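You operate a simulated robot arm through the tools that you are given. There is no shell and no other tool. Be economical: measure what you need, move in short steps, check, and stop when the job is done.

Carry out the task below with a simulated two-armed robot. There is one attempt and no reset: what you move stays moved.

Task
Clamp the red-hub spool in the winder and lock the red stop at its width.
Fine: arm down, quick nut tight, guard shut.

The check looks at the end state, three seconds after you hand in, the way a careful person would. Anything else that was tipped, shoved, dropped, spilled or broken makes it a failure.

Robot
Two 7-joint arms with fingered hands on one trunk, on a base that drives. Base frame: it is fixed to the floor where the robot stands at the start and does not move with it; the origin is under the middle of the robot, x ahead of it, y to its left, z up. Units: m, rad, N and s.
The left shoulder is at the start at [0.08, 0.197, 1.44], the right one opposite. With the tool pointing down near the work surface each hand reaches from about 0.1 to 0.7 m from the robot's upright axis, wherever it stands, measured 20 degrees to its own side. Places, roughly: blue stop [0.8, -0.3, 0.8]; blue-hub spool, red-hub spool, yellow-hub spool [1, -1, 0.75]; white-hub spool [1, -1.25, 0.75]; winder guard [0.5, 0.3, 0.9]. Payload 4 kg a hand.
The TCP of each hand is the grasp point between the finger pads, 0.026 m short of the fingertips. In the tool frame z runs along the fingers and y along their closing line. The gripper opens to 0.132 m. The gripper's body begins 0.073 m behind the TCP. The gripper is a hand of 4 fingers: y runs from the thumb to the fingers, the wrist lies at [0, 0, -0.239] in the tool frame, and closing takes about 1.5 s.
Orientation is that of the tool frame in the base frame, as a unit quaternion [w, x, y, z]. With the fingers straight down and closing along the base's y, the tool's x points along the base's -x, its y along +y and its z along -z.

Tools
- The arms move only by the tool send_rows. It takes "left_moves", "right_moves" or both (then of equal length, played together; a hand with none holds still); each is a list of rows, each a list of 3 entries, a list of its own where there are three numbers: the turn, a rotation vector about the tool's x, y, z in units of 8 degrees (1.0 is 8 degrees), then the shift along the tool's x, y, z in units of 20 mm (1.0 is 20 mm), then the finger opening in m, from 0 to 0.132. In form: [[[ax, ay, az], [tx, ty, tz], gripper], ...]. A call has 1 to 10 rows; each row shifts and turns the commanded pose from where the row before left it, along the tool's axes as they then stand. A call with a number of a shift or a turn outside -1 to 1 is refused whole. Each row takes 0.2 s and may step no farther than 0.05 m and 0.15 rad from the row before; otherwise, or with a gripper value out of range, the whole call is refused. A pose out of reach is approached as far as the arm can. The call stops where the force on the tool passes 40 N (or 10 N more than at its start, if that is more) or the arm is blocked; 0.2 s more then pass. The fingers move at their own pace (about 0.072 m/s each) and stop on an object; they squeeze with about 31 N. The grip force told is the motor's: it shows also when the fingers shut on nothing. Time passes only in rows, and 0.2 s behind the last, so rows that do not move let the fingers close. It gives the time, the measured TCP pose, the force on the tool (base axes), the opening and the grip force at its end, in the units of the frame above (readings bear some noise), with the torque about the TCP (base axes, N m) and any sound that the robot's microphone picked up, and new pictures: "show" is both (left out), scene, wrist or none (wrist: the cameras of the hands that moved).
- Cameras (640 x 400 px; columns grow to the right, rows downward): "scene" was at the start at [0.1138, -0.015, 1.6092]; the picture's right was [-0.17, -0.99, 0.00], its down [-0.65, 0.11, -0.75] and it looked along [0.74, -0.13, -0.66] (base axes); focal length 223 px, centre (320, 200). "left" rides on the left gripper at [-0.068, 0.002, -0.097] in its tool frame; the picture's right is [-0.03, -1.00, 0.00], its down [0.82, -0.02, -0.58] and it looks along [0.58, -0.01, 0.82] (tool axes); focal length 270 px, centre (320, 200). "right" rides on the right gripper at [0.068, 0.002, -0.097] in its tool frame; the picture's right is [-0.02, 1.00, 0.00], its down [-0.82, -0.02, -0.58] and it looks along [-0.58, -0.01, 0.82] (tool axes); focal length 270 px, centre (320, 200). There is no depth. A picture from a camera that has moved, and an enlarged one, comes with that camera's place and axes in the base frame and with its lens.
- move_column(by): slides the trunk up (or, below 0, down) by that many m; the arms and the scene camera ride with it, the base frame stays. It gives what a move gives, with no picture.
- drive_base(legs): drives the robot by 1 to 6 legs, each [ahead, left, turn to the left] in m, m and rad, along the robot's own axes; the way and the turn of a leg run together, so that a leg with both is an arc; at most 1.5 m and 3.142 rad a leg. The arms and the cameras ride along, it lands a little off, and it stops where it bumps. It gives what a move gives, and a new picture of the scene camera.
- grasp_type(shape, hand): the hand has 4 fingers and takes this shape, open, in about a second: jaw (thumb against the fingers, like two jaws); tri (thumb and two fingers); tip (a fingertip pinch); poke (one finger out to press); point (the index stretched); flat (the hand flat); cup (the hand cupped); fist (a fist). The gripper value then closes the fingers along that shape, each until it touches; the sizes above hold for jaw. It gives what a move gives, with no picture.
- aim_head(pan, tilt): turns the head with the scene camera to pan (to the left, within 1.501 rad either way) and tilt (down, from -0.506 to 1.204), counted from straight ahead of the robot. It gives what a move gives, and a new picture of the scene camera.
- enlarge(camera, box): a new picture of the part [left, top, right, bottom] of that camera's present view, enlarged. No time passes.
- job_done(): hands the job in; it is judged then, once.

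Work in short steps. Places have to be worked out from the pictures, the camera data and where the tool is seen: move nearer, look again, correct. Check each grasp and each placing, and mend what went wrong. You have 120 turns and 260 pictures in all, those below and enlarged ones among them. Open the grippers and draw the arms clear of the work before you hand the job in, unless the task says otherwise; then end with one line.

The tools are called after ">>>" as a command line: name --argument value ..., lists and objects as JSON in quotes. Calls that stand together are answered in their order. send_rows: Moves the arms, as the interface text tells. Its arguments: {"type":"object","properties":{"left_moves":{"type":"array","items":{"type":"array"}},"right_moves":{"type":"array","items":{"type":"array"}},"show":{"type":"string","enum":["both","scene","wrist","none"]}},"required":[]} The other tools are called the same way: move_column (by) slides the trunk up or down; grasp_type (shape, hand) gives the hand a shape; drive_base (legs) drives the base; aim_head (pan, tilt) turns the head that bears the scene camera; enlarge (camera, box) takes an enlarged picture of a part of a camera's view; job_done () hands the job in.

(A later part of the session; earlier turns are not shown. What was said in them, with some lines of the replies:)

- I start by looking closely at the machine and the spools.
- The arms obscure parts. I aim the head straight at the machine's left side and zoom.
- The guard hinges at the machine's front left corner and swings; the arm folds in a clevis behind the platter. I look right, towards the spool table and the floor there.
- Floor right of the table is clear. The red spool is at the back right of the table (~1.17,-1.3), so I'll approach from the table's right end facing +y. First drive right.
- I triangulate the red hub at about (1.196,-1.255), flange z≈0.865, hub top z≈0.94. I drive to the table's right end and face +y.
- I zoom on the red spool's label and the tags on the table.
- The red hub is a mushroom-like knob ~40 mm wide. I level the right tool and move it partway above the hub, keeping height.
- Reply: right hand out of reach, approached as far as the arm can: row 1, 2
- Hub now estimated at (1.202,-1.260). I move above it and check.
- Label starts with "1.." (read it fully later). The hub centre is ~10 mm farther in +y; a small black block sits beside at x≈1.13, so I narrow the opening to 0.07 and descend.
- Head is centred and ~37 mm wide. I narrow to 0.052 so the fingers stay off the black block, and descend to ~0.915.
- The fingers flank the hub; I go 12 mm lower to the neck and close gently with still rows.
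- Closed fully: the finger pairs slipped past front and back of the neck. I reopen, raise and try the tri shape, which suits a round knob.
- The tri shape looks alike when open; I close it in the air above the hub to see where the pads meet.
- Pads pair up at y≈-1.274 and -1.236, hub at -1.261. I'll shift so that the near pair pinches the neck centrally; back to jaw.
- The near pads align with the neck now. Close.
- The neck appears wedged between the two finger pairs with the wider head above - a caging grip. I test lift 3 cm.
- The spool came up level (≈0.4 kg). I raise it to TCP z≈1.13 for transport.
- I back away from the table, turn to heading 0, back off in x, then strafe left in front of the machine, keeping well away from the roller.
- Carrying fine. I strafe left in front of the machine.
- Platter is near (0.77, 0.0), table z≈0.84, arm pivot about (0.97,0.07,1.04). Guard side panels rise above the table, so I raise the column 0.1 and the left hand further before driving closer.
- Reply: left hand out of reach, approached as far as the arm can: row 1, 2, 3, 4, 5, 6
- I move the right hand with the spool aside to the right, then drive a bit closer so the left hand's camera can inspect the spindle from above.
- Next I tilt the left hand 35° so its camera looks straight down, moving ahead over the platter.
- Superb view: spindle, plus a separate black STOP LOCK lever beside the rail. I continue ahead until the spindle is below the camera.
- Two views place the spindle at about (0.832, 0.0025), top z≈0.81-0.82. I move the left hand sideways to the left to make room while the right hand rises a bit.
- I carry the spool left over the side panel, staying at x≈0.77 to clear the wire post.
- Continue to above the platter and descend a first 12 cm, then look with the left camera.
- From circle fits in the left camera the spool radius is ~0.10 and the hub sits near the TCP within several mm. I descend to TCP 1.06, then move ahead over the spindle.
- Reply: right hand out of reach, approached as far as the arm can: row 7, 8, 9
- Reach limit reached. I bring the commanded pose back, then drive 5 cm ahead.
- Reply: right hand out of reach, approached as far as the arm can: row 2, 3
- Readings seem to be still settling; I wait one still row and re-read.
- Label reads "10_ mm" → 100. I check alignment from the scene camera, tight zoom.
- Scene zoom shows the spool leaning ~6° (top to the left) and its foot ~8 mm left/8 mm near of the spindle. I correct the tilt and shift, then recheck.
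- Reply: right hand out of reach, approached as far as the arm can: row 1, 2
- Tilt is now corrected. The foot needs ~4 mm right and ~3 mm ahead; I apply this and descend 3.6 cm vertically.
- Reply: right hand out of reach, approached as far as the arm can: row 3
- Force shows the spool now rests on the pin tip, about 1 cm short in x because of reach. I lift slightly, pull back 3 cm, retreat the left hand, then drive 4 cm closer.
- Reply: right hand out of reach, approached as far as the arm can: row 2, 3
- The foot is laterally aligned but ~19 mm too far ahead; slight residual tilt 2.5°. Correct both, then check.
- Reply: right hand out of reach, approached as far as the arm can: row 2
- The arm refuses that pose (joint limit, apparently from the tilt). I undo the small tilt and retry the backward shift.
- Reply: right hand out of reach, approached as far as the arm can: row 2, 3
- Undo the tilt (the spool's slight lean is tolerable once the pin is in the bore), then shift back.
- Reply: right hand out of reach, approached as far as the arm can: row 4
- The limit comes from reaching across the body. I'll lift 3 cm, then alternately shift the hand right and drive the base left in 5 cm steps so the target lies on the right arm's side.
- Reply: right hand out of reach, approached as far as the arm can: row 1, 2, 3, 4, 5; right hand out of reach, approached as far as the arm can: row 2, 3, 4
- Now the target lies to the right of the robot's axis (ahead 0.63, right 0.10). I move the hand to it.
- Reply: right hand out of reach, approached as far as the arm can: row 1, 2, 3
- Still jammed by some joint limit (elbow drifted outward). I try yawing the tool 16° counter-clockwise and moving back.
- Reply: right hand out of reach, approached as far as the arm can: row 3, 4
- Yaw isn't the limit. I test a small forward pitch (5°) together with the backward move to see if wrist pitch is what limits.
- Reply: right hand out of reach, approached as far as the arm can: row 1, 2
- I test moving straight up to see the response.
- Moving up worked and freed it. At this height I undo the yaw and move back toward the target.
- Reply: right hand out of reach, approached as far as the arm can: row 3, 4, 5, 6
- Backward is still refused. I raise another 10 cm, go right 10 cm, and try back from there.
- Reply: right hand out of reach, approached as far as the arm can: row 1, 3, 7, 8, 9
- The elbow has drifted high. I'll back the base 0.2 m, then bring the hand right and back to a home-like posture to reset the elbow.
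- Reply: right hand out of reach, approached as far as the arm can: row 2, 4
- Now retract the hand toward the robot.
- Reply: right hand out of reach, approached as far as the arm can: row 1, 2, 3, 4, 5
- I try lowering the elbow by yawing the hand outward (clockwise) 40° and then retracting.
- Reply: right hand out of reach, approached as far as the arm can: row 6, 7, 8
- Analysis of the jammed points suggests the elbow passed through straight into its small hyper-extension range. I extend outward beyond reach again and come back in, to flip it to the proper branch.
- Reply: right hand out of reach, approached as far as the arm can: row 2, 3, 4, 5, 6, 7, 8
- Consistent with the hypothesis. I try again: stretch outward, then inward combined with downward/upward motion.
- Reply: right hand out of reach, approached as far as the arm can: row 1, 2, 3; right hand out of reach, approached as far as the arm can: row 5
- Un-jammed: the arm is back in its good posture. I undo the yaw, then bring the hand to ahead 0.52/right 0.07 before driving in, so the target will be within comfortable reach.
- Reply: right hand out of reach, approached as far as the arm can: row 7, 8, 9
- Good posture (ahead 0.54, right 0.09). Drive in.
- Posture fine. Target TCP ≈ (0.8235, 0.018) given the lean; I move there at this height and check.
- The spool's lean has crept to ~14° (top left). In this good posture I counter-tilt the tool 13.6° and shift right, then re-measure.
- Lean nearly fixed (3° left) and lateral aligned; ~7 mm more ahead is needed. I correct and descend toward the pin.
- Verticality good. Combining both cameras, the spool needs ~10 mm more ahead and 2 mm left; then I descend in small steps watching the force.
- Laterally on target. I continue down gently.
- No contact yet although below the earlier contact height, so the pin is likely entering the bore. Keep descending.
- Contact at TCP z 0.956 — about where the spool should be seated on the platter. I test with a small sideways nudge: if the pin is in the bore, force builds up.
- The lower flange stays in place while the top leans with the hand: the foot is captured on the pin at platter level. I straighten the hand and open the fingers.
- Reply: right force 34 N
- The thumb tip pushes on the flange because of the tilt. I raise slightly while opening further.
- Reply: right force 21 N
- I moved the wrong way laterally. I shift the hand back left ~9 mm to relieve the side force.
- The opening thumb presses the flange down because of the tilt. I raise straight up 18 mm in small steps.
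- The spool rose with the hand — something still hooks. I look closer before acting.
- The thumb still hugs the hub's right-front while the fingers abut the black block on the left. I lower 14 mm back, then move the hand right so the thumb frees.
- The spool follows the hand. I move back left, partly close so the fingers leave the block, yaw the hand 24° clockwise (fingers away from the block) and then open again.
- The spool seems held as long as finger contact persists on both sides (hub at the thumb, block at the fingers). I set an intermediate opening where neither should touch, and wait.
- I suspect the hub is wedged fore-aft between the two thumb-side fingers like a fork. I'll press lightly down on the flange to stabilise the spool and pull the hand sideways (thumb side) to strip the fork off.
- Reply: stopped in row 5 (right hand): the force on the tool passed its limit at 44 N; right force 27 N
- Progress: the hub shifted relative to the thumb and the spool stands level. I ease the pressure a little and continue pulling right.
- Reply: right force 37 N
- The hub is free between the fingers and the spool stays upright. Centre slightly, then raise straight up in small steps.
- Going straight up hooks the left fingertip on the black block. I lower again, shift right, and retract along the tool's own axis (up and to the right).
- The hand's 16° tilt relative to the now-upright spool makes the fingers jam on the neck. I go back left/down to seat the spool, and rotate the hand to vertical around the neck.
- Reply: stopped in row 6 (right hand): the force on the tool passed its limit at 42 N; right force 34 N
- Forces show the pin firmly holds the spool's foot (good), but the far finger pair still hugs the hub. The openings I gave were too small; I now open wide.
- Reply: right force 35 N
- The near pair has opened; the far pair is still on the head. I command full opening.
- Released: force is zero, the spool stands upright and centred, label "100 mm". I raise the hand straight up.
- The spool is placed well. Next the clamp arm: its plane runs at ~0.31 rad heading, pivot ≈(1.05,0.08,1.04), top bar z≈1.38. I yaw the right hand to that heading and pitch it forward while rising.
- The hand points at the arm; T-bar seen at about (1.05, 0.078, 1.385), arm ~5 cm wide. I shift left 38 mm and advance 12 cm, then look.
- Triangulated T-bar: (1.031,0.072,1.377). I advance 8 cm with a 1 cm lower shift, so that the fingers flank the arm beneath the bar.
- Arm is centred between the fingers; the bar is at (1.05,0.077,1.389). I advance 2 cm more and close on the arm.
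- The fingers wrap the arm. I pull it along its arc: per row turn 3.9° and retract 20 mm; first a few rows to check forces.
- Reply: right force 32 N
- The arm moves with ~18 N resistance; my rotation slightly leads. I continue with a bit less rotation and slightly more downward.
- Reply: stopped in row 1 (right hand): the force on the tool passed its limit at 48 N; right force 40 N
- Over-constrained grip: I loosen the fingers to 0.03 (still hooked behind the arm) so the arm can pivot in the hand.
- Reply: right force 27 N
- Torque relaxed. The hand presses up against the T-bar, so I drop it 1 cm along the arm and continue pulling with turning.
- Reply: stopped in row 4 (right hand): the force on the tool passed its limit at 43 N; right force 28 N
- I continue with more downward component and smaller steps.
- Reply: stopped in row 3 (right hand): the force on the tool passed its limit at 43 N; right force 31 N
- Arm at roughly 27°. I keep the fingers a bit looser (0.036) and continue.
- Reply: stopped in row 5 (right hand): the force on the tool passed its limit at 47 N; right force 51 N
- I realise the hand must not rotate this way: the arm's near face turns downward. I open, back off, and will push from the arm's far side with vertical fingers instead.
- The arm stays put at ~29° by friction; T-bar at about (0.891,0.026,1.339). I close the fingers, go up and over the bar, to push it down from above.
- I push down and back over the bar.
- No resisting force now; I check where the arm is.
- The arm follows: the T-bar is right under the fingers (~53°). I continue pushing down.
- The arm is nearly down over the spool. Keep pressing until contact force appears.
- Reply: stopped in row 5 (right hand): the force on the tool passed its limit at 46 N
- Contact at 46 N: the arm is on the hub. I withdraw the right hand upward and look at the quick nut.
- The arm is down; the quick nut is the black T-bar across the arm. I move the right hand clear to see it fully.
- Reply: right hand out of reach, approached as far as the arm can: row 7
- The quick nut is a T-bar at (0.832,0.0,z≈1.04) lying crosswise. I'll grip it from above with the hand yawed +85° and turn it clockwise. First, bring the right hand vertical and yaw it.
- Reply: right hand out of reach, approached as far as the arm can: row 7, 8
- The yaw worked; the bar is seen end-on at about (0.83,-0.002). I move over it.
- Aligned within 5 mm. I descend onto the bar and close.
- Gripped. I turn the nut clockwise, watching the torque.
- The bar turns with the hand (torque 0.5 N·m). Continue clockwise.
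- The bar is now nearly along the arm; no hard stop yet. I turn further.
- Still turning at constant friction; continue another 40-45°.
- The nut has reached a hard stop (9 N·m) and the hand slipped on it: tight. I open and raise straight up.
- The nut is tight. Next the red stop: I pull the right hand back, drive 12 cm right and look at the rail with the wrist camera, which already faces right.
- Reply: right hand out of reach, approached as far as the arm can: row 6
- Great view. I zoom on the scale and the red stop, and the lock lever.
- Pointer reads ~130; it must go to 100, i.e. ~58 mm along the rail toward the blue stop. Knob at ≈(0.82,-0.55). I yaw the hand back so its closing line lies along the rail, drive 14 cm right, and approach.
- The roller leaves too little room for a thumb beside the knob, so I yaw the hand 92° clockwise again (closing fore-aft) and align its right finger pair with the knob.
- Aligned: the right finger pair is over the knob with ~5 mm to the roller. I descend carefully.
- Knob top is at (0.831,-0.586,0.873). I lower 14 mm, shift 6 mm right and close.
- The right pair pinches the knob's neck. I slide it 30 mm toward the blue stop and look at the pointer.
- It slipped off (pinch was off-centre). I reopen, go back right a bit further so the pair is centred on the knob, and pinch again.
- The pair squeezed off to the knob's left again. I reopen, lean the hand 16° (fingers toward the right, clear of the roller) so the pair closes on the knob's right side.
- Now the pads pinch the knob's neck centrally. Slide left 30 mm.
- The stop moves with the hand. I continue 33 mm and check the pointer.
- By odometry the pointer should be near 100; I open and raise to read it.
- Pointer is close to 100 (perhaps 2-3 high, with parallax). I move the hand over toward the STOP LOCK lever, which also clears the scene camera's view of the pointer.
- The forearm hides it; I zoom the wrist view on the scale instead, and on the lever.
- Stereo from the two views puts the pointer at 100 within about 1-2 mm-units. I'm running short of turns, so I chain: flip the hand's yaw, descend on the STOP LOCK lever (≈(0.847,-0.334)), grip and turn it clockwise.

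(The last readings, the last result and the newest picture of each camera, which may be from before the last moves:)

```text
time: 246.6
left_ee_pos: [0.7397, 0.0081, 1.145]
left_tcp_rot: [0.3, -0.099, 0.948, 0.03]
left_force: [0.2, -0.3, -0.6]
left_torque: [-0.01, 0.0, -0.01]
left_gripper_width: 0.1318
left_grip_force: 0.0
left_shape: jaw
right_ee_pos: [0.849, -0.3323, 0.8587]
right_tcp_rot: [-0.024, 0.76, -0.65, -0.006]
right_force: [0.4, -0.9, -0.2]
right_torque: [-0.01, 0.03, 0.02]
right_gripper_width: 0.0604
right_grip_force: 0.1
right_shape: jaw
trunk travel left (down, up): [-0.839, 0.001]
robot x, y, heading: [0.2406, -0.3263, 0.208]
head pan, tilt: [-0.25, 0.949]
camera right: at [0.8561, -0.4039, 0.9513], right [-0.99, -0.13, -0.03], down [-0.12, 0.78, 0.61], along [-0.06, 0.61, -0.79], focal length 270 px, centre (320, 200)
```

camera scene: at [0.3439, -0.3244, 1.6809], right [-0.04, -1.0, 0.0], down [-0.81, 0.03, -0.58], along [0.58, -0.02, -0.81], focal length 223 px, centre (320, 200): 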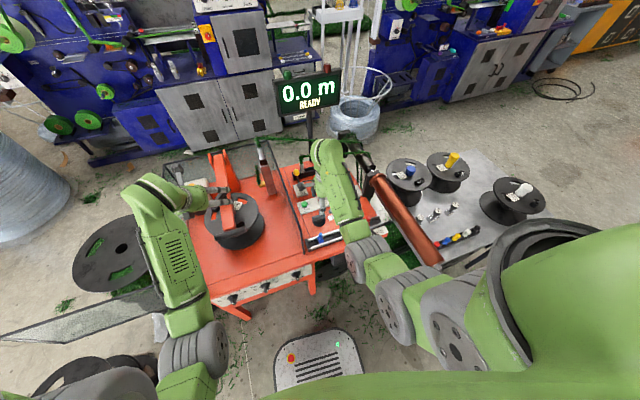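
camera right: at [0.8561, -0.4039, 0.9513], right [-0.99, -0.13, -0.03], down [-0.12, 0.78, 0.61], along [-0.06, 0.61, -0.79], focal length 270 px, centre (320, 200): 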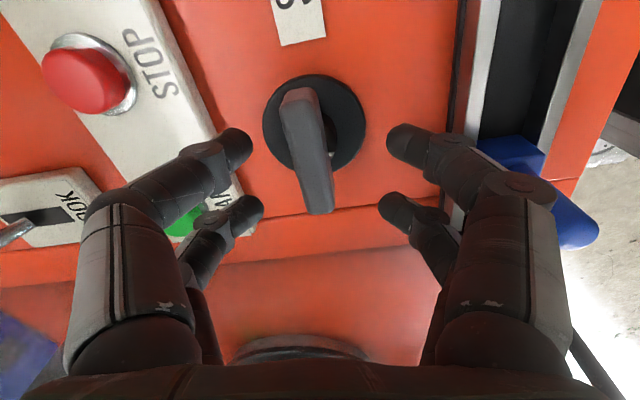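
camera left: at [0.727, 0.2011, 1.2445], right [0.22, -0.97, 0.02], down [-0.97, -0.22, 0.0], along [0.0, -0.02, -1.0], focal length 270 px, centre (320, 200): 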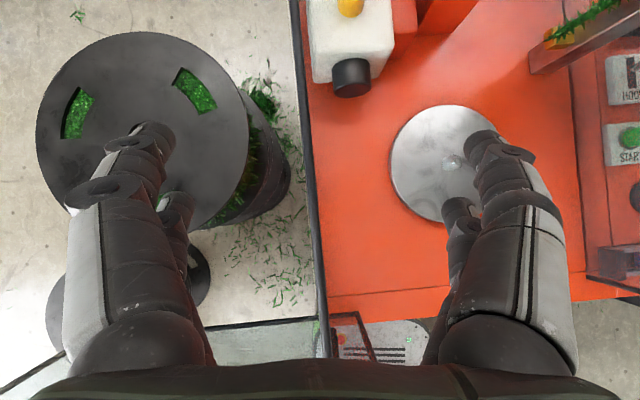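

The lever is between the fingers; its axis is ~19 mm to the right. I shift onto it, close and rotate clockwise, checking torque.

>>> send_rows --right_moves '[[[0, 0, 0], [0.5, -0.12, 0], 0.06], [[0, 0, 0], [0.5, -0.12, 0.1], 0.06], [[0, 0, 0], [0, 0, 0], 0.0], [[0, 0, 0], [0, 0, 0], 0.0], [[0, 0, 0], [0, 0, 0], 0.0], [[0, 0, 0], [0, 0, 0], 0.0]]' --show "wrist"

>>> send_rows --right_moves '[[[0, 0, 0.9], [0, 0, 0], 0.0], [[0, 0, 0.9], [0, 0, 0], 0.0], [[0, 0, 0.9], [0, 0, 0], 0.0], [[0, 0, 0.9], [0, 0, 0], 0.0], [[0, 0, 0.9], [0, 0, 0], 0.0], [[0, 0, 0.9], [0, 0, 0], 0.0]]' --show "wrist"

>>> send_rows --right_moves '[[[0, 0, 0.9], [0, 0, 0], 0.0], [[0, 0, 0.9], [0, 0, 0], 0.0], [[0, 0, 0.9], [0, 0, 0], 0.0], [[0, 0, 0.9], [0, 0, 0], 0.0], [[0, 0, 0.9], [0, 0, 0], 0.0], [[0, 0, 0.5], [0, 0, 0], 0.0]]' --show "wrist"

```text
time: 248.0
left_ee_pos: [0.7396, 0.0085, 1.1442]
left_tcp_rot: [0.301, -0.098, 0.948, 0.029]
left_force: [-0.8, -0.8, 0.4]
left_torque: [-0.02, 0.0, -0.01]
left_gripper_width: 0.1321
left_grip_force: 0.0
left_shape: jaw
right_ee_pos: [0.8578, -0.3509, 0.8566]
right_tcp_rot: [-0.023, 0.76, -0.65, -0.006]
right_force: [-0.9, 0.3, -3.4]
right_torque: [-0.02, -0.01, 0.05]
right_gripper_width: 0.0129
right_grip_force: 31.1
right_shape: jaw
trunk travel left (down, up): [-0.839, 0.001]
robot x, y, heading: [0.2417, -0.329, 0.21]
head pan, tilt: [-0.25, 0.949]
camera right: at [0.8642, -0.4221, 0.9485], right [-0.99, -0.13, -0.03], down [-0.12, 0.78, 0.61], along [-0.06, 0.61, -0.79], focal length 270 px, centre (320, 200)
```

right: 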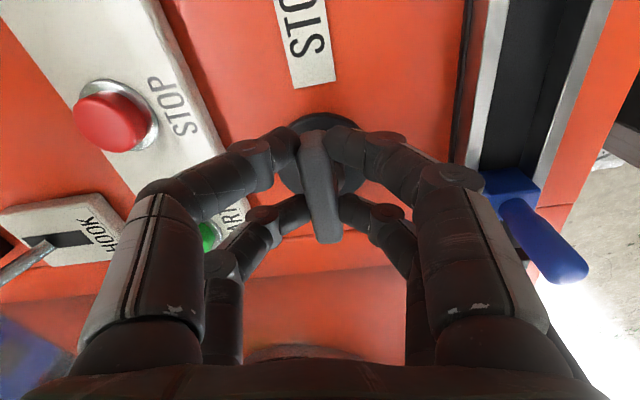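

```text
time: 249.4
left_ee_pos: [0.7362, 0.0086, 1.1452]
left_tcp_rot: [0.302, -0.099, 0.948, 0.03]
left_force: [0.3, 0.3, -0.2]
left_torque: [-0.02, 0.03, 0.01]
left_gripper_width: 0.1317
left_grip_force: 0.0
left_shape: jaw
right_ee_pos: [0.852, -0.3502, 0.8555]
right_tcp_rot: [0.017, -0.466, 0.884, 0.014]
right_force: [-21.5, -0.9, -1.7]
right_torque: [-0.12, 0.44, 0.27]
right_gripper_width: 0.0128
right_grip_force: 30.8
right_shape: jaw
trunk travel left (down, up): [-0.839, 0.001]
robot x, y, heading: [0.2417, -0.3304, 0.211]
head pan, tilt: [-0.25, 0.949]
camera right: at [0.8101, -0.4098, 0.948], right [-0.81, 0.58, 0.01], down [0.47, 0.64, 0.61], along [0.35, 0.5, -0.79], focal length 270 px, centre (320, 200)
```

right: 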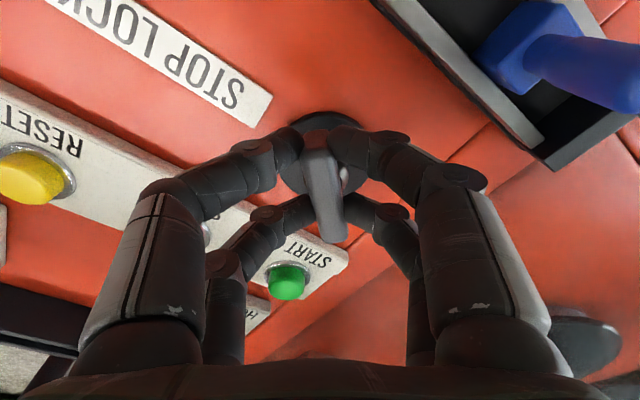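

```text
time: 250.7
left_ee_pos: [0.7359, 0.0077, 1.1459]
left_tcp_rot: [0.303, -0.099, 0.947, 0.03]
left_force: [-0.2, 0.2, -0.3]
left_torque: [0.03, 0.0, 0.0]
left_gripper_width: 0.1318
left_grip_force: 0.1
left_shape: jaw
right_ee_pos: [0.8469, -0.3475, 0.8546]
right_tcp_rot: [0.006, -0.161, 0.987, 0.023]
right_force: [-19.1, 3.0, 17.4]
right_torque: [0.13, 0.33, 0.13]
right_gripper_width: 0.0122
right_grip_force: 31.2
right_shape: jaw
trunk travel left (down, up): [-0.839, 0.001]
robot x, y, heading: [0.241, -0.3252, 0.21]
head pan, tilt: [-0.25, 0.949]
stopped in row 6 (right hand): the force on the tool passed its limit at 40 N (the readings are from after the stop); the commanded pose is now the measured one
camera right: at [0.7814, -0.3716, 0.949], right [-0.29, 0.95, 0.04], down [0.78, 0.21, 0.59], along [0.56, 0.21, -0.8], focal length 270 px, centre (320, 200)
5 turns are left
```

right: 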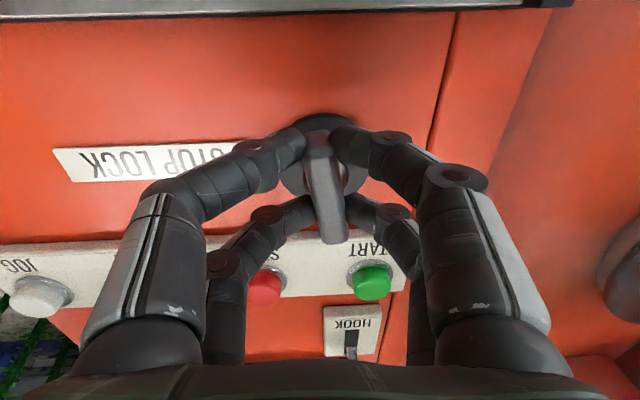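

The lever turned ~80° and resists. I finish it (shift to relieve, turn a little more), release and raise the right hand, then drive so the left hand gets behind the open guard's free end and lower it there.

>>> send_rows --right_moves '[[[0, 0, 0], [-0.4, 0, 0], 0.0], [[0, 0, 0.7], [0, 0, 0], 0.0], [[0, 0, 0.7], [0, 0, 0], 0.0], [[0, 0, 0.6], [0, 0, 0], 0.0]]' --show "none"

>>> send_rows --right_moves '[[[0, 0, 0], [0, 0, 0], 0.08], [[0, 0, 0], [0, 0, 0], 0.08], [[0, 0, 0], [0, 0, 0], 0.08], [[0, 0, 0], [0, 0, -0.7], 0.08], [[0, 0, 0], [0, 0, -1], 0.08], [[0, 0, 0], [0, 0, -1], 0.08], [[0, 0, 0], [0, 0, -1], 0.08], [[0, 0, 0], [0, 0, -1], 0.08], [[0, 0, 0], [0, 0, -1], 0.08], [[0, 0, 0], [0, 0, -1], 0.08]]' --show "wrist"

>>> send_rows --right_moves '[[[0, 0, 0], [0, 0, -1], 0.08], [[0, 0, 0], [0, 0, -1], 0.08], [[0, 0, 0], [0, 0, -1], 0.08], [[0, 0, 0], [0, 0, -1], 0.08], [[0, 0, 0], [0, 0, -1], 0.08], [[0, 0, 0], [0, 0, -1], 0.08], [[0, 0, 0], [0, 0, -1], 0.08], [[0, 0, 0], [0, 0, -1], 0.08]]' --left_moves '[[[0, 0, 0], [0, 0, 0], 0.0], [[0, 0, 0], [0, 0, 0], 0.0], [[0, 0, 0], [0, 0, 0], 0.0], [[0, 0, 0], [0, 0, 0], 0.0], [[0, 0, 0], [0, 0, 0], 0.0], [[0, 0, 0], [0, 0, 0], 0.0], [[0, 0, 0], [0, 0, 0], 0.0], [[0, 0, 0], [0, 0, 0], 0.0]]' --show "none"

>>> drive_base --legs '[[-0.147, 0.463, 0]]'

>>> aim_head --pan 0.15 --tilt 0.9

```text
time: 251.3
left_ee_pos: [0.7308, 0.0063, 1.1472]
left_tcp_rot: [0.305, -0.098, 0.947, 0.03]
left_force: [0.5, 0.0, -0.2]
left_torque: [-0.01, 0.05, 0.02]
left_gripper_width: 0.1319
left_grip_force: 0.0
left_shape: jaw
right_ee_pos: [0.8476, -0.346, 0.8552]
right_tcp_rot: [0.001, -0.123, 0.992, 0.024]
right_force: [-28.3, -2.2, 31.5]
right_torque: [0.12, 0.43, 0.07]
right_gripper_width: 0.0129
right_grip_force: 30.6
right_shape: jaw
trunk travel left (down, up): [-0.839, 0.001]
robot x, y, heading: [0.2397, -0.3269, 0.21]
head pan, tilt: [-0.25, 0.949]
stopped in row 2 (right hand): the force on the tool passed its limit at 45 N (the readings are from after the stop); the commanded pose is now the measured one
```

```text
time: 253.5
left_ee_pos: [0.7377, 0.0082, 1.1451]
left_tcp_rot: [0.301, -0.1, 0.948, 0.03]
left_force: [0.2, -0.1, -0.3]
left_torque: [0.0, 0.03, 0.0]
left_gripper_width: 0.1317
left_grip_force: 0.0
left_shape: jaw
right_ee_pos: [0.853, -0.3539, 0.9841]
right_tcp_rot: [0.0, -0.125, 0.992, 0.023]
right_force: [-0.1, 1.0, -0.1]
right_torque: [0.0, -0.03, 0.01]
right_gripper_width: 0.0793
right_grip_force: 0.0
right_shape: jaw
trunk travel left (down, up): [-0.839, 0.001]
robot x, y, heading: [0.2391, -0.3233, 0.208]
head pan, tilt: [-0.25, 0.949]
camera right: at [0.787, -0.3728, 1.0797], right [-0.22, 0.97, 0.05], down [0.8, 0.15, 0.58], along [0.56, 0.16, -0.81], focal length 270 px, centre (320, 200)
```

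right: 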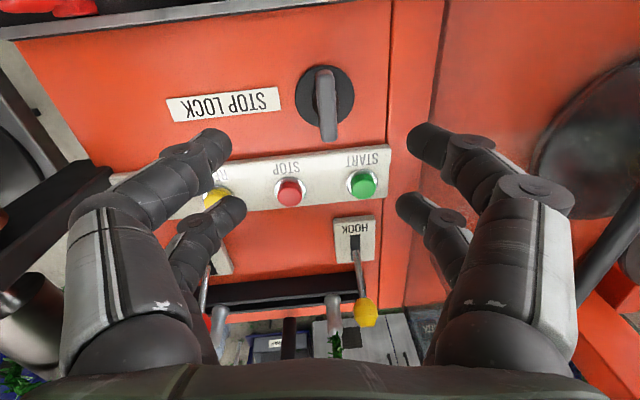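

```text
time: 255.3
left_ee_pos: [0.7379, 0.0086, 1.1435]
left_tcp_rot: [0.301, -0.098, 0.948, 0.03]
left_force: [0.6, -0.5, -0.4]
left_torque: [0.03, -0.05, 0.02]
left_gripper_width: 0.0001
left_grip_force: 31.3
left_shape: jaw
right_ee_pos: [0.8548, -0.3589, 1.1424]
right_tcp_rot: [-0.001, -0.125, 0.992, 0.023]
right_force: [0.2, 0.1, 0.6]
right_torque: [0.02, 0.02, 0.02]
right_gripper_width: 0.0796
right_grip_force: 0.0
right_shape: jaw
trunk travel left (down, up): [-0.839, 0.001]
robot x, y, heading: [0.2391, -0.3273, 0.205]
head pan, tilt: [-0.25, 0.949]
```

```text
time: 258.2
left_ee_pos: [0.4986, 0.4266, 1.1433]
left_tcp_rot: [0.3, -0.099, 0.948, 0.031]
left_force: [-0.4, -0.3, 0.4]
left_torque: [-0.01, -0.04, 0.02]
left_gripper_width: 0.0001
left_grip_force: 31.4
left_shape: jaw
right_ee_pos: [0.6161, 0.0585, 1.1429]
right_tcp_rot: [-0.002, -0.124, 0.992, 0.023]
right_force: [0.6, 0.1, 0.3]
right_torque: [0.0, 0.02, 0.02]
right_gripper_width: 0.0797
right_grip_force: 0.1
right_shape: jaw
trunk travel left (down, up): [-0.839, 0.001]
robot x, y, heading: [0.0052, 0.0906, 0.207]
head pan, tilt: [-0.25, 0.949]
camera scene: at [0.1046, 0.0928, 1.6808], right [-0.04, -1.0, 0.0], down [-0.81, 0.04, -0.58], along [0.58, -0.02, -0.81], focal length 223 px, centre (320, 200)
```

scene: 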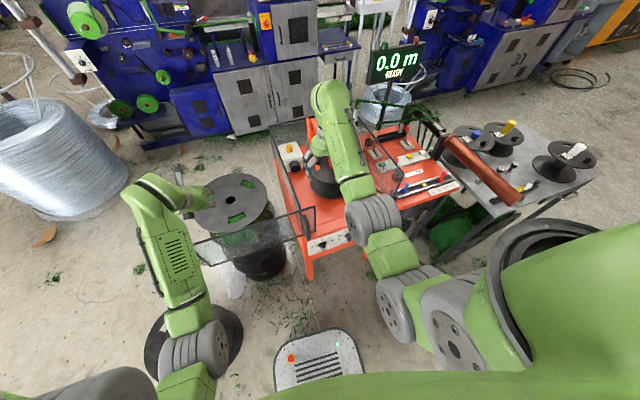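

```text
time: 259.1
left_ee_pos: [0.498, 0.4281, 1.1437]
left_tcp_rot: [0.301, -0.098, 0.948, 0.029]
left_force: [0.4, 0.0, 0.9]
left_torque: [0.01, 0.04, -0.02]
left_gripper_width: 0.0003
left_grip_force: 31.2
left_shape: jaw
right_ee_pos: [0.6143, 0.0613, 1.144]
right_tcp_rot: [0.0, -0.124, 0.992, 0.021]
right_force: [0.4, 1.7, 0.0]
right_torque: [0.01, 0.0, -0.01]
right_gripper_width: 0.0798
right_grip_force: 0.0
right_shape: jaw
trunk travel left (down, up): [-0.839, 0.001]
robot x, y, heading: [-0.0006, 0.094, 0.202]
head pan, tilt: [0.15, 0.901]
camera scene: at [0.1007, 0.1257, 1.6845], right [0.35, -0.94, 0.0], down [-0.73, -0.27, -0.62], along [0.58, 0.22, -0.78], focal length 223 px, centre (320, 200)
4 turns are left
```

scene: 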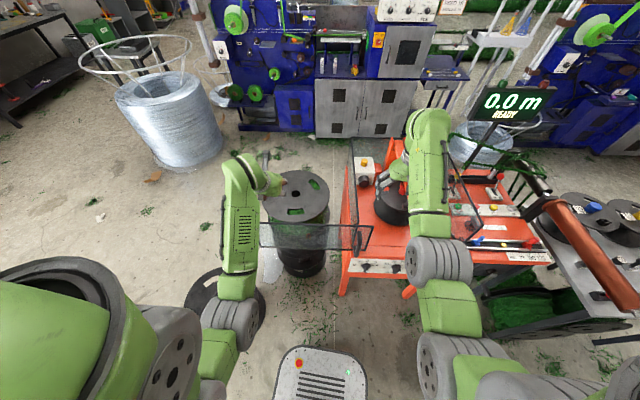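

The lock lever stands at its 90° stop. The left hand is behind the guard; I lower it and swing the guard shut by driving along the arc.

>>> send_rows --left_moves '[[[0, 0, 0], [0.57, 0, 0.82], 0.0], [[0, 0, 0], [0.57, 0, 0.82], 0.0], [[0, 0, 0], [0.57, 0, 0.82], 0.0], [[0, 0, 0], [0.57, 0, 0.82], 0.0], [[0, 0, 0], [0.57, 0, 0.82], 0.0], [[0, 0, 0], [0.57, 0, 0.82], 0.0]]' --show "none"

>>> drive_base --legs '[[-0.2823, -0.1066, 0], [-0.1047, -0.2231, 0], [0.0638, -0.2385, 0]]'

>>> drive_base --legs '[[0.1711, -0.1325, 0], [0.1231, -0.0221, 0]]'

>>> enlarge --camera "scene" --box '[200, 120, 440, 300]'

```text
time: 260.4
left_ee_pos: [0.5, 0.4265, 1.023]
left_tcp_rot: [0.301, -0.099, 0.948, 0.03]
left_force: [0.1, 0.7, -1.0]
left_torque: [0.0, -0.01, 0.03]
left_gripper_width: 0.0
left_grip_force: 31.0
left_shape: jaw
right_ee_pos: [0.6154, 0.0606, 1.1441]
right_tcp_rot: [0.0, -0.124, 0.992, 0.023]
right_force: [-0.3, 0.6, 0.2]
right_torque: [0.0, 0.0, -0.01]
right_gripper_width: 0.0794
right_grip_force: 0.0
right_shape: jaw
trunk travel left (down, up): [-0.839, 0.001]
robot x, y, heading: [-0.0011, 0.0926, 0.203]
head pan, tilt: [0.15, 0.901]
```

```text
time: 261.5
left_ee_pos: [0.4684, 0.4076, 1.0318]
left_tcp_rot: [0.313, -0.095, 0.944, 0.036]
left_force: [1.3, 1.1, -0.2]
left_torque: [0.01, 0.04, -0.04]
left_gripper_width: 0.0
left_grip_force: 31.2
left_shape: jaw
right_ee_pos: [0.5776, 0.0363, 1.1388]
right_tcp_rot: [-0.006, -0.123, 0.992, 0.021]
right_force: [0.7, 0.0, -0.4]
right_torque: [-0.08, 0.02, -0.01]
right_gripper_width: 0.0795
right_grip_force: 0.2
right_shape: jaw
trunk travel left (down, up): [-0.839, 0.001]
robot x, y, heading: [-0.0506, 0.0628, 0.206]
head pan, tilt: [0.15, 0.901]
stopped in leg 1: the force on the tool passed its limit at 95 N (the readings are from after the stop); the commanded pose is now the measured one
camera scene: at [0.067, 0.1039, 1.6833], right [0.35, -0.94, 0.0], down [-0.74, -0.28, -0.61], along [0.58, 0.21, -0.79], focal length 223 px, centre (320, 200)
```

scene: 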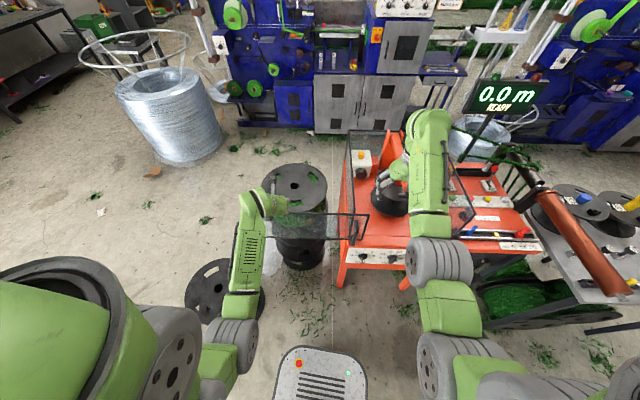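

```text
time: 264.1
left_ee_pos: [0.7747, 0.313, 1.0409]
left_tcp_rot: [0.32, -0.099, 0.941, 0.04]
left_force: [-1.3, 0.0, 0.2]
left_torque: [-0.02, -0.03, 0.02]
left_gripper_width: 0.0
left_grip_force: 30.8
left_shape: jaw
right_ee_pos: [0.8841, -0.0585, 1.1462]
right_tcp_rot: [0.003, -0.125, 0.992, 0.022]
right_force: [-0.3, 0.2, -0.1]
right_torque: [0.02, -0.01, 0.0]
right_gripper_width: 0.0796
right_grip_force: 0.1
right_shape: jaw
trunk travel left (down, up): [-0.839, 0.001]
robot x, y, heading: [0.2714, -0.0258, 0.208]
head pan, tilt: [0.15, 0.901]
camera scene: at [0.3667, 0.004, 1.685], right [0.35, -0.94, 0.0], down [-0.73, -0.28, -0.62], along [0.58, 0.22, -0.78], focal length 223 px, centre (320, 200)
```

scene: 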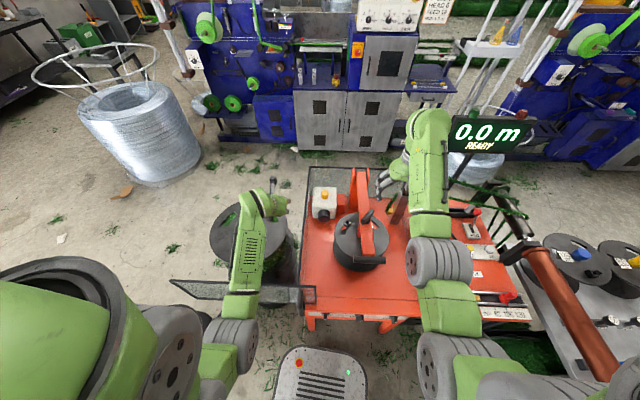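

```text
2.22 times, centred on (320, 210) of scene
camera zoom: at [0.3667, 0.004, 1.685], right [0.35, -0.94, 0.0], down [-0.73, -0.28, -0.62], along [0.58, 0.22, -0.78], focal length 496 px, centre (320, 178)
3 turns are left
```

zoom: 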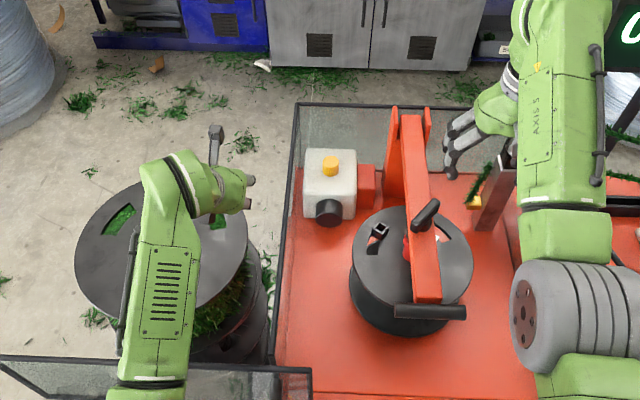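

The impact at driving speed tripped the force limit; the guard hasn't moved. I reposition behind it and this time pull slowly with the arm, then continue with short drive legs along the arc.

>>> send_rows --left_moves '[[[0, 0, 0], [-0.57, 0, -0.82], 0.0], [[0, 0, 0], [-0.57, 0, -0.82], 0.0], [[0, 0, 0], [-0.57, 0, -0.82], 0.0], [[0, 0, 0], [-0.57, 0, -0.82], 0.0], [[0, 0, 0], [-0.57, 0, -0.82], 0.0]]' --show "none"

>>> drive_base --legs '[[-0.2456, 0.169, 0]]'

>>> send_rows --left_moves '[[[0, 0, 0], [0.57, 0, 0.82], 0.0], [[0, 0, 0], [0.57, 0, 0.82], 0.0], [[0, 0, 0], [0.57, 0, 0.82], 0.0], [[0, 0, 0], [0.57, 0, 0.82], 0.0], [[0, 0, 0], [0.57, 0, 0.82], 0.0], [[0, 0, 0], [0.57, 0, 0.82], 0.0]]' --show "none"

>>> send_rows --left_moves '[[[0, 0, 0], [0.41, 0, -0.285], 0.0], [[0, 0, 0], [0.41, 0, -0.285], 0.0], [[0, 0, 0], [0.41, 0, -0.285], 0.0], [[0, 0, 0], [0.41, 0, -0.285], 0.0], [[0, 0, 0], [0.3, 0, -0.2], 0.0], [[0, 0, 0], [0.3, 0, -0.2], 0.0], [[0, 0, 0], [0.3, 0, -0.2], 0.0], [[0, 0, 0], [0.41, 0, -0.285], 0.0], [[0, 0, 0], [0.41, 0, -0.285], 0.0], [[0, 0, 0], [0.41, 0, -0.285], 0.0]]' --show "none"

>>> drive_base --legs '[[-0.059, -0.0183, 0], [-0.054, -0.0286, 0], [-0.0477, -0.0375, 0], [-0.0412, -0.0455, 0], [-0.0323, -0.0516, 0], [-0.0231, -0.0566, 0]]'

```text
time: 265.3
left_ee_pos: [0.7749, 0.3108, 1.1401]
left_tcp_rot: [0.318, -0.097, 0.942, 0.039]
left_force: [-0.1, 0.0, 0.3]
left_torque: [0.04, 0.01, 0.02]
left_gripper_width: 0.0
left_grip_force: 30.8
left_shape: jaw
right_ee_pos: [0.8865, -0.0599, 1.1435]
right_tcp_rot: [0.001, -0.126, 0.992, 0.022]
right_force: [-0.7, 0.7, -1.0]
right_torque: [0.02, 0.0, -0.03]
right_gripper_width: 0.0797
right_grip_force: 0.0
right_shape: jaw
trunk travel left (down, up): [-0.839, 0.001]
robot x, y, heading: [0.2711, -0.0286, 0.208]
head pan, tilt: [0.15, 0.901]
```

```text
time: 267.3
left_ee_pos: [0.5055, 0.4243, 1.1373]
left_tcp_rot: [0.316, -0.099, 0.943, 0.04]
left_force: [1.1, -0.3, -1.2]
left_torque: [0.01, 0.03, 0.02]
left_gripper_width: 0.0001
left_grip_force: 31.3
left_shape: jaw
right_ee_pos: [0.62, 0.0559, 1.1416]
right_tcp_rot: [0.0, -0.127, 0.992, 0.023]
right_force: [0.8, 0.7, 0.5]
right_torque: [0.02, 0.02, -0.02]
right_gripper_width: 0.0797
right_grip_force: 0.1
right_shape: jaw
trunk travel left (down, up): [-0.839, 0.001]
robot x, y, heading: [0.0025, 0.0882, 0.208]
head pan, tilt: [0.15, 0.901]
camera scene: at [0.1071, 0.1164, 1.6842], right [0.36, -0.93, 0.0], down [-0.73, -0.28, -0.62], along [0.58, 0.22, -0.79], focal length 223 px, centre (320, 200)
```

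scene: 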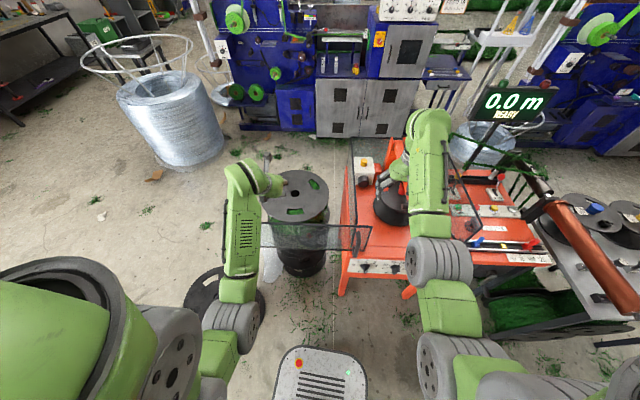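

```text
time: 268.7
left_ee_pos: [0.5073, 0.4272, 1.0186]
left_tcp_rot: [0.317, -0.099, 0.943, 0.039]
left_force: [-0.3, 0.1, -0.3]
left_torque: [-0.02, 0.02, 0.04]
left_gripper_width: 0.0
left_grip_force: 31.4
left_shape: jaw
right_ee_pos: [0.6185, 0.0579, 1.1435]
right_tcp_rot: [0.0, -0.127, 0.992, 0.023]
right_force: [-0.3, 0.3, 1.1]
right_torque: [0.01, -0.01, 0.01]
right_gripper_width: 0.0795
right_grip_force: 0.1
right_shape: jaw
trunk travel left (down, up): [-0.839, 0.001]
robot x, y, heading: [0.0003, 0.0847, 0.212]
head pan, tilt: [0.15, 0.901]
```

```text
time: 270.0
left_ee_pos: [0.4679, 0.4215, 1.025]
left_tcp_rot: [0.33, -0.096, 0.938, 0.044]
left_force: [14.0, 3.0, 3.4]
left_torque: [0.08, -0.33, 0.08]
left_gripper_width: 0.0
left_grip_force: 31.6
left_shape: jaw
right_ee_pos: [0.6196, 0.0574, 1.1417]
right_tcp_rot: [-0.002, -0.126, 0.992, 0.023]
right_force: [0.2, 0.6, 0.1]
right_torque: [0.0, -0.02, -0.01]
right_gripper_width: 0.0797
right_grip_force: 0.1
right_shape: jaw
trunk travel left (down, up): [-0.839, 0.001]
robot x, y, heading: [0.0043, 0.0854, 0.209]
head pan, tilt: [0.15, 0.901]
stopped in row 6 (left hand): the force on the tool passed its limit at 45 N (the readings are from after the stop); the commanded pose is now the measured one
```

```text
time: 270.8
left_ee_pos: [0.4614, 0.4178, 1.032]
left_tcp_rot: [0.337, -0.094, 0.936, 0.047]
left_force: [1.7, 0.9, 4.9]
left_torque: [-0.01, -0.04, 0.01]
left_gripper_width: 0.0
left_grip_force: 30.2
left_shape: jaw
right_ee_pos: [0.6097, 0.051, 1.1426]
right_tcp_rot: [-0.002, -0.125, 0.992, 0.022]
right_force: [1.1, 0.3, 0.2]
right_torque: [-0.01, 0.05, -0.01]
right_gripper_width: 0.0797
right_grip_force: 0.0
right_shape: jaw
trunk travel left (down, up): [-0.839, 0.001]
robot x, y, heading: [-0.0078, 0.0784, 0.209]
head pan, tilt: [0.15, 0.901]
stopped in leg 1: the force on the tool passed its limit at 48 N (the readings are from after the stop); the commanded pose is now the measured one
camera scene: at [0.096, 0.1144, 1.6843], right [0.35, -0.94, 0.0], down [-0.73, -0.28, -0.62], along [0.58, 0.22, -0.79], focal length 223 px, centre (320, 200)
2 turns are left
```

scene: 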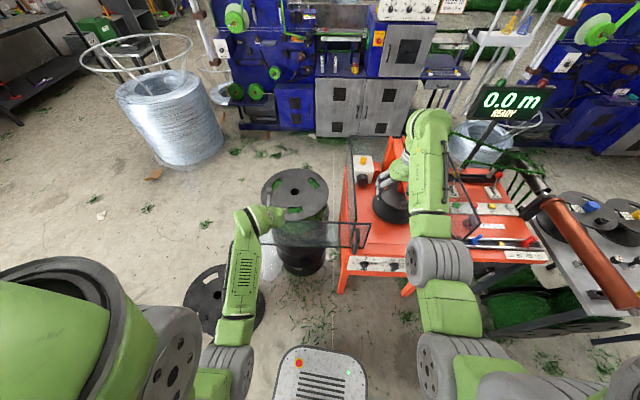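

The panel's plane is exactly in line with the machine front: it's a sliding guard. I raise the left hand, go to its left end, lower, and push it to the right along the front.

>>> send_rows --left_moves '[[[0, 0, 0], [-0.637, 0, -0.77], 0.0], [[0, 0, 0], [-0.637, 0, -0.77], 0.0], [[0, 0, 0], [-0.637, 0, -0.77], 0.0], [[0, 0, 0], [-0.637, 0, -0.77], 0.0], [[0, 0, 0], [-0.637, 0, -0.77], 0.0], [[0, 0, 0], [-0.637, 0, -0.77], 0.0]]' --show "none"

>>> drive_base --legs '[[-0.036, 0.126, 0]]'

>>> send_rows --left_moves '[[[0, 0, 0], [0.637, 0, 0.77], 0.0], [[0, 0, 0], [0.637, 0, 0.77], 0.0], [[0, 0, 0], [0.637, 0, 0.77], 0.0], [[0, 0, 0], [0.637, 0, 0.77], 0.0], [[0, 0, 0], [0.637, 0, 0.77], 0.0], [[0, 0, 0], [0.637, 0, 0.77], 0.0], [[0, 0, 0], [0.637, 0, 0.77], 0.0], [[0, 0, 0], [0.35, 0, 0.4], 0.0]]' --show "none"

>>> send_rows --left_moves '[[[0, 0, 0], [-0.04, -0.5, 0.03], 0.0], [[0, 0, 0], [-0.04, -0.5, 0.03], 0.0], [[0, 0, 0], [-0.04, -0.4, 0.03], 0.0], [[0, 0, 0], [-0.04, -0.4, 0.03], 0.0], [[0, 0, 0], [-0.04, -0.4, 0.03], 0.0], [[0, 0, 0], [-0.04, -0.4, 0.03], 0.0], [[0, 0, 0], [-0.04, -0.4, 0.03], 0.0], [[0, 0, 0], [-0.04, -0.5, 0.03], 0.0], [[0, 0, 0], [-0.04, -0.5, 0.03], 0.0], [[0, 0, 0], [-0.04, -0.5, 0.03], 0.0]]' --show "scene"

>>> drive_base --legs '[[0.006, -0.055, 0], [0.006, -0.055, 0], [0.006, -0.055, 0], [0.006, -0.055, 0], [0.006, -0.055, 0], [0.006, -0.055, 0]]'

>>> drive_base --legs '[[0.003, -0.03, 0], [0.003, -0.03, 0], [0.003, -0.025, 0]]'

>>> enlarge --camera "scene" --box '[220, 130, 520, 330]'

```text
time: 272.2
left_ee_pos: [0.4594, 0.4123, 1.1503]
left_tcp_rot: [0.335, -0.095, 0.936, 0.048]
left_force: [-0.3, -0.2, -0.2]
left_torque: [0.0, 0.03, -0.02]
left_gripper_width: 0.0
left_grip_force: 31.0
left_shape: jaw
right_ee_pos: [0.6076, 0.0489, 1.1438]
right_tcp_rot: [-0.001, -0.125, 0.992, 0.023]
right_force: [0.1, 0.4, 0.4]
right_torque: [0.0, -0.01, 0.01]
right_gripper_width: 0.0796
right_grip_force: 0.1
right_shape: jaw
trunk travel left (down, up): [-0.839, 0.001]
robot x, y, heading: [-0.01, 0.0794, 0.213]
head pan, tilt: [0.15, 0.901]
```

```text
time: 273.5
left_ee_pos: [0.4011, 0.5213, 1.1511]
left_tcp_rot: [0.336, -0.094, 0.936, 0.049]
left_force: [0.3, -0.7, -0.2]
left_torque: [-0.01, 0.03, -0.02]
left_gripper_width: 0.0
left_grip_force: 30.7
left_shape: jaw
right_ee_pos: [0.5469, 0.1581, 1.1426]
right_tcp_rot: [-0.001, -0.125, 0.992, 0.025]
right_force: [0.0, -0.4, -0.7]
right_torque: [0.07, 0.02, -0.02]
right_gripper_width: 0.0794
right_grip_force: 0.0
right_shape: jaw
trunk travel left (down, up): [-0.839, 0.001]
robot x, y, heading: [-0.072, 0.1911, 0.208]
head pan, tilt: [0.15, 0.901]
camera scene: at [0.035, 0.219, 1.6844], right [0.35, -0.94, 0.0], down [-0.73, -0.27, -0.62], along [0.58, 0.22, -0.78], focal length 223 px, centre (320, 200)
```

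scene: 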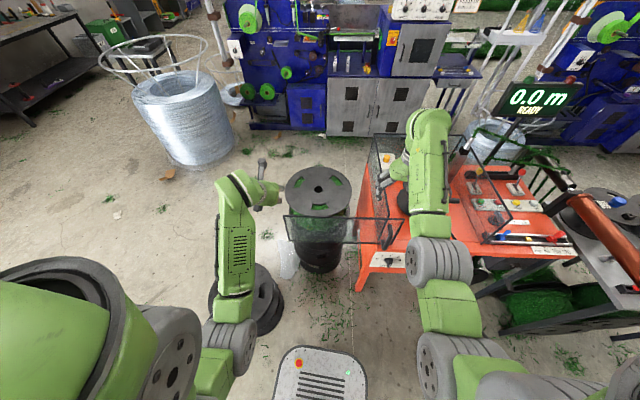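

```text
time: 275.3
left_ee_pos: [0.3983, 0.5303, 0.9997]
left_tcp_rot: [0.336, -0.095, 0.936, 0.047]
left_force: [-0.6, 0.2, -0.6]
left_torque: [-0.01, -0.01, -0.03]
left_gripper_width: 0.0001
left_grip_force: 31.1
left_shape: jaw
right_ee_pos: [0.546, 0.1634, 1.1445]
right_tcp_rot: [0.0, -0.126, 0.992, 0.024]
right_force: [-0.8, 0.2, -0.1]
right_torque: [0.02, 0.0, -0.03]
right_gripper_width: 0.0796
right_grip_force: 0.1
right_shape: jaw
trunk travel left (down, up): [-0.839, 0.001]
robot x, y, heading: [-0.0717, 0.1933, 0.214]
head pan, tilt: [0.15, 0.901]
```

```text
time: 277.5
left_ee_pos: [0.4259, 0.4431, 1.0003]
left_tcp_rot: [0.338, -0.094, 0.935, 0.048]
left_force: [-1.1, 1.8, 2.6]
left_torque: [-0.02, -0.08, 0.02]
left_gripper_width: 0.0
left_grip_force: 30.9
left_shape: jaw
right_ee_pos: [0.5465, 0.1624, 1.1441]
right_tcp_rot: [0.0, -0.125, 0.992, 0.023]
right_force: [1.0, 0.7, -0.6]
right_torque: [0.0, -0.02, 0.01]
right_gripper_width: 0.0795
right_grip_force: 0.1
right_shape: jaw
trunk travel left (down, up): [-0.839, 0.001]
robot x, y, heading: [-0.0706, 0.1939, 0.209]
head pan, tilt: [0.15, 0.901]
camera scene: at [0.0307, 0.2256, 1.6846], right [0.35, -0.94, 0.0], down [-0.73, -0.28, -0.62], along [0.58, 0.22, -0.78], focal length 223 px, centre (320, 200)
```

scene: 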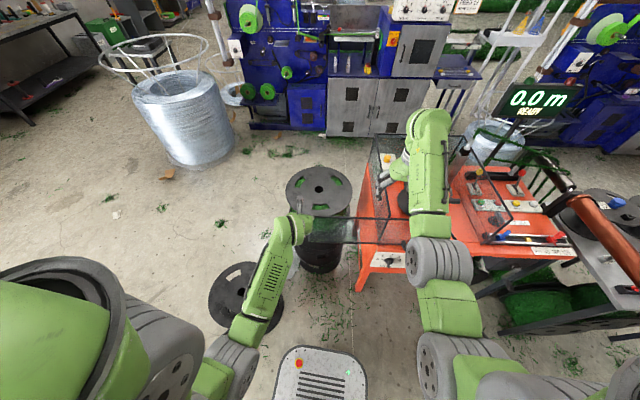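

```text
time: 281.2
left_ee_pos: [0.529, 0.1309, 0.997]
left_tcp_rot: [0.336, -0.092, 0.936, 0.04]
left_force: [-3.4, 0.0, 0.6]
left_torque: [-0.04, -0.02, 0.03]
left_gripper_width: 0.0
left_grip_force: 31.3
left_shape: jaw
right_ee_pos: [0.6478, -0.1459, 1.1448]
right_tcp_rot: [0.0, -0.125, 0.992, 0.018]
right_force: [-0.2, 0.5, 0.6]
right_torque: [-0.06, -0.03, -0.01]
right_gripper_width: 0.0795
right_grip_force: 0.1
right_shape: jaw
trunk travel left (down, up): [-0.839, 0.001]
robot x, y, heading: [0.035, -0.1222, 0.209]
head pan, tilt: [0.15, 0.901]
camera scene: at [0.1309, -0.0769, 1.6843], right [0.35, -0.94, 0.01], down [-0.73, -0.28, -0.62], along [0.58, 0.21, -0.78], focal length 223 px, centre (320, 200)
```

scene: 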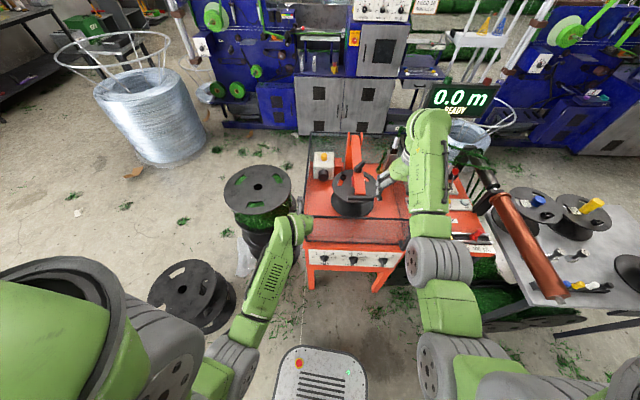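

```text
time: 282.1
left_ee_pos: [0.5301, 0.12, 0.9965]
left_tcp_rot: [0.335, -0.102, 0.935, 0.055]
left_force: [-15.2, 25.4, 3.7]
left_torque: [0.37, -0.01, 1.28]
left_gripper_width: 0.0002
left_grip_force: 30.8
left_shape: jaw
right_ee_pos: [0.6531, -0.1647, 1.1448]
right_tcp_rot: [0.0, -0.129, 0.991, 0.02]
right_force: [-0.2, -0.4, -0.2]
right_torque: [0.01, 0.01, 0.01]
right_gripper_width: 0.0794
right_grip_force: 0.1
right_shape: jaw
trunk travel left (down, up): [-0.839, 0.001]
robot x, y, heading: [0.0433, -0.1434, 0.216]
head pan, tilt: [0.15, 0.901]
stopped in leg 1: the force on the tool passed its limit at 42 N (the readings are from after the stop); the commanded pose is now the measured one
camera scene: at [0.1372, -0.1029, 1.6846], right [0.36, -0.93, 0.0], down [-0.73, -0.28, -0.62], along [0.58, 0.22, -0.78], focal length 223 px, centre (320, 200)
```

scene: 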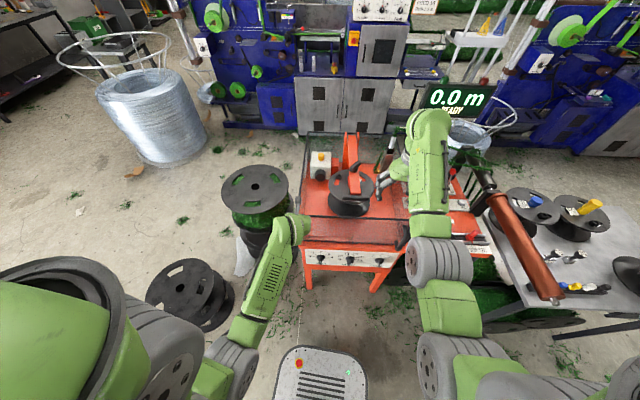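

```text
2.00 times, centred on (370, 230) of scene
camera zoom: at [0.1372, -0.1029, 1.6846], right [0.36, -0.93, 0.0], down [-0.73, -0.28, -0.62], along [0.58, 0.22, -0.78], focal length 446 px, centre (220, 140)
1 turns are left
```

zoom: 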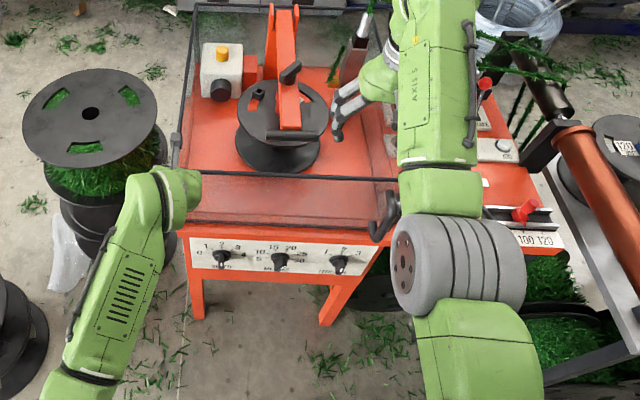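

The guard slid shut against its stop (42 N). Final turn: free the left hand sideways, raise, open both grippers, back away and hand in.

>>> send_rows --left_moves '[[[0, 0, 0], [0, 0.5, 0], 0.0], [[0, 0, 0], [0, 1, 0], 0.0], [[0, 0, 0], [0, 1, 0], 0.0], [[0, 0, 0], [-0.637, 0, -0.77], 0.0], [[0, 0, 0], [-0.637, 0, -0.77], 0.0], [[0, 0, 0], [-0.637, 0, -0.77], 0.0], [[0, 0, 0], [-0.637, 0, -0.77], 0.0], [[0, 0, 0], [-0.637, 0, -0.77], 0.0], [[0, 0, 0], [-0.637, 0, -0.77], 0.0], [[0, 0, 0], [-0.637, 0, -0.77], 0.0]]' --show "none"

>>> drive_base --legs '[[-0.35, 0, 0]]'

>>> send_rows --left_moves '[[[0, 0, 0], [0, 0, 0], 0.132], [[0, 0, 0], [0, 0, 0], 0.132], [[0, 0, 0], [0, 0, 0], 0.132], [[0, 0, 0], [0, 0, 0], 0.132], [[0, 0, 0], [0, 0, 0], 0.132]]' --right_moves '[[[0, 0, 0], [0, 0, 0], 0.132], [[0, 0, 0], [0, 0, 0], 0.132], [[0, 0, 0], [0, 0, 0], 0.132], [[0, 0, 0], [0, 0, 0], 0.132], [[0, 0, 0], [0, 0, 0], 0.132]]' --show "none"

>>> job_done

```text
time: 284.3
left_ee_pos: [0.5227, 0.1563, 1.1397]
left_tcp_rot: [0.334, -0.098, 0.936, 0.053]
left_force: [-0.4, 0.0, 0.4]
left_torque: [-0.03, 0.03, 0.02]
left_gripper_width: 0.0002
left_grip_force: 31.0
left_shape: jaw
right_ee_pos: [0.6555, -0.1719, 1.1439]
right_tcp_rot: [0.0, -0.126, 0.992, 0.022]
right_force: [-0.1, 0.0, 0.0]
right_torque: [-0.01, 0.0, 0.02]
right_gripper_width: 0.0796
right_grip_force: 0.0
right_shape: jaw
trunk travel left (down, up): [-0.839, 0.001]
robot x, y, heading: [0.0408, -0.1443, 0.214]
head pan, tilt: [0.15, 0.901]
```

```text
time: 286.6
left_ee_pos: [0.1829, 0.0826, 1.1372]
left_tcp_rot: [0.334, -0.099, 0.936, 0.054]
left_force: [1.1, 0.4, 0.2]
left_torque: [-0.01, 0.01, -0.04]
left_gripper_width: 0.0001
left_grip_force: 30.8
left_shape: jaw
right_ee_pos: [0.3162, -0.2443, 1.1422]
right_tcp_rot: [-0.002, -0.13, 0.991, 0.023]
right_force: [0.1, 0.8, 0.9]
right_torque: [-0.01, -0.01, -0.01]
right_gripper_width: 0.0795
right_grip_force: 0.1
right_shape: jaw
trunk travel left (down, up): [-0.839, 0.001]
robot x, y, heading: [-0.3039, -0.2239, 0.219]
head pan, tilt: [0.15, 0.901]
camera scene: at [-0.1971, -0.1846, 1.6842], right [0.36, -0.93, 0.0], down [-0.73, -0.28, -0.62], along [0.58, 0.22, -0.79], focal length 223 px, centre (320, 200)
```

scene: 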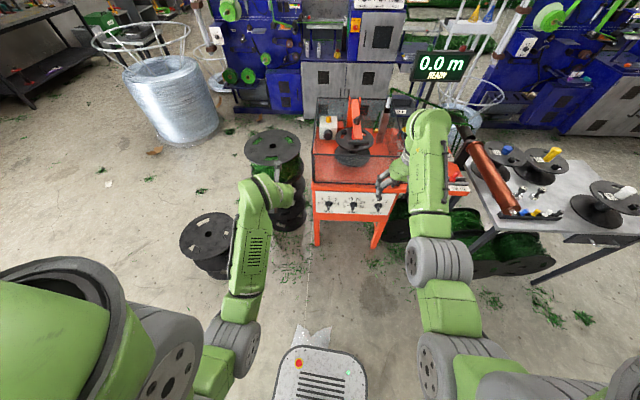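

```text
time: 287.8
left_ee_pos: [0.1797, 0.0835, 1.1391]
left_tcp_rot: [0.334, -0.1, 0.936, 0.054]
left_force: [-1.3, 0.0, 1.0]
left_torque: [-0.02, 0.01, 0.01]
left_gripper_width: 0.1317
left_grip_force: 0.2
left_shape: jaw
right_ee_pos: [0.3123, -0.2459, 1.1434]
right_tcp_rot: [0.0, -0.129, 0.991, 0.023]
right_force: [-0.2, 0.3, -0.2]
right_torque: [0.03, 0.0, 0.0]
right_gripper_width: 0.132
right_grip_force: 0.1
right_shape: jaw
trunk travel left (down, up): [-0.839, 0.001]
robot x, y, heading: [-0.303, -0.2184, 0.216]
head pan, tilt: [0.15, 0.901]
```

```text
The job is handed in.
```

I handed the job in with the red-hub spool on the spindle, the arm down on its hub and the quick nut tight. The guard is shut and the stop lock lever is turned to its stop, but I am less sure of the red stop: I worked out that it sits at about 98–100 mm for the 100 mm spool from two angled camera views, did not get a straight-on reading, and did not re-check it after locking.
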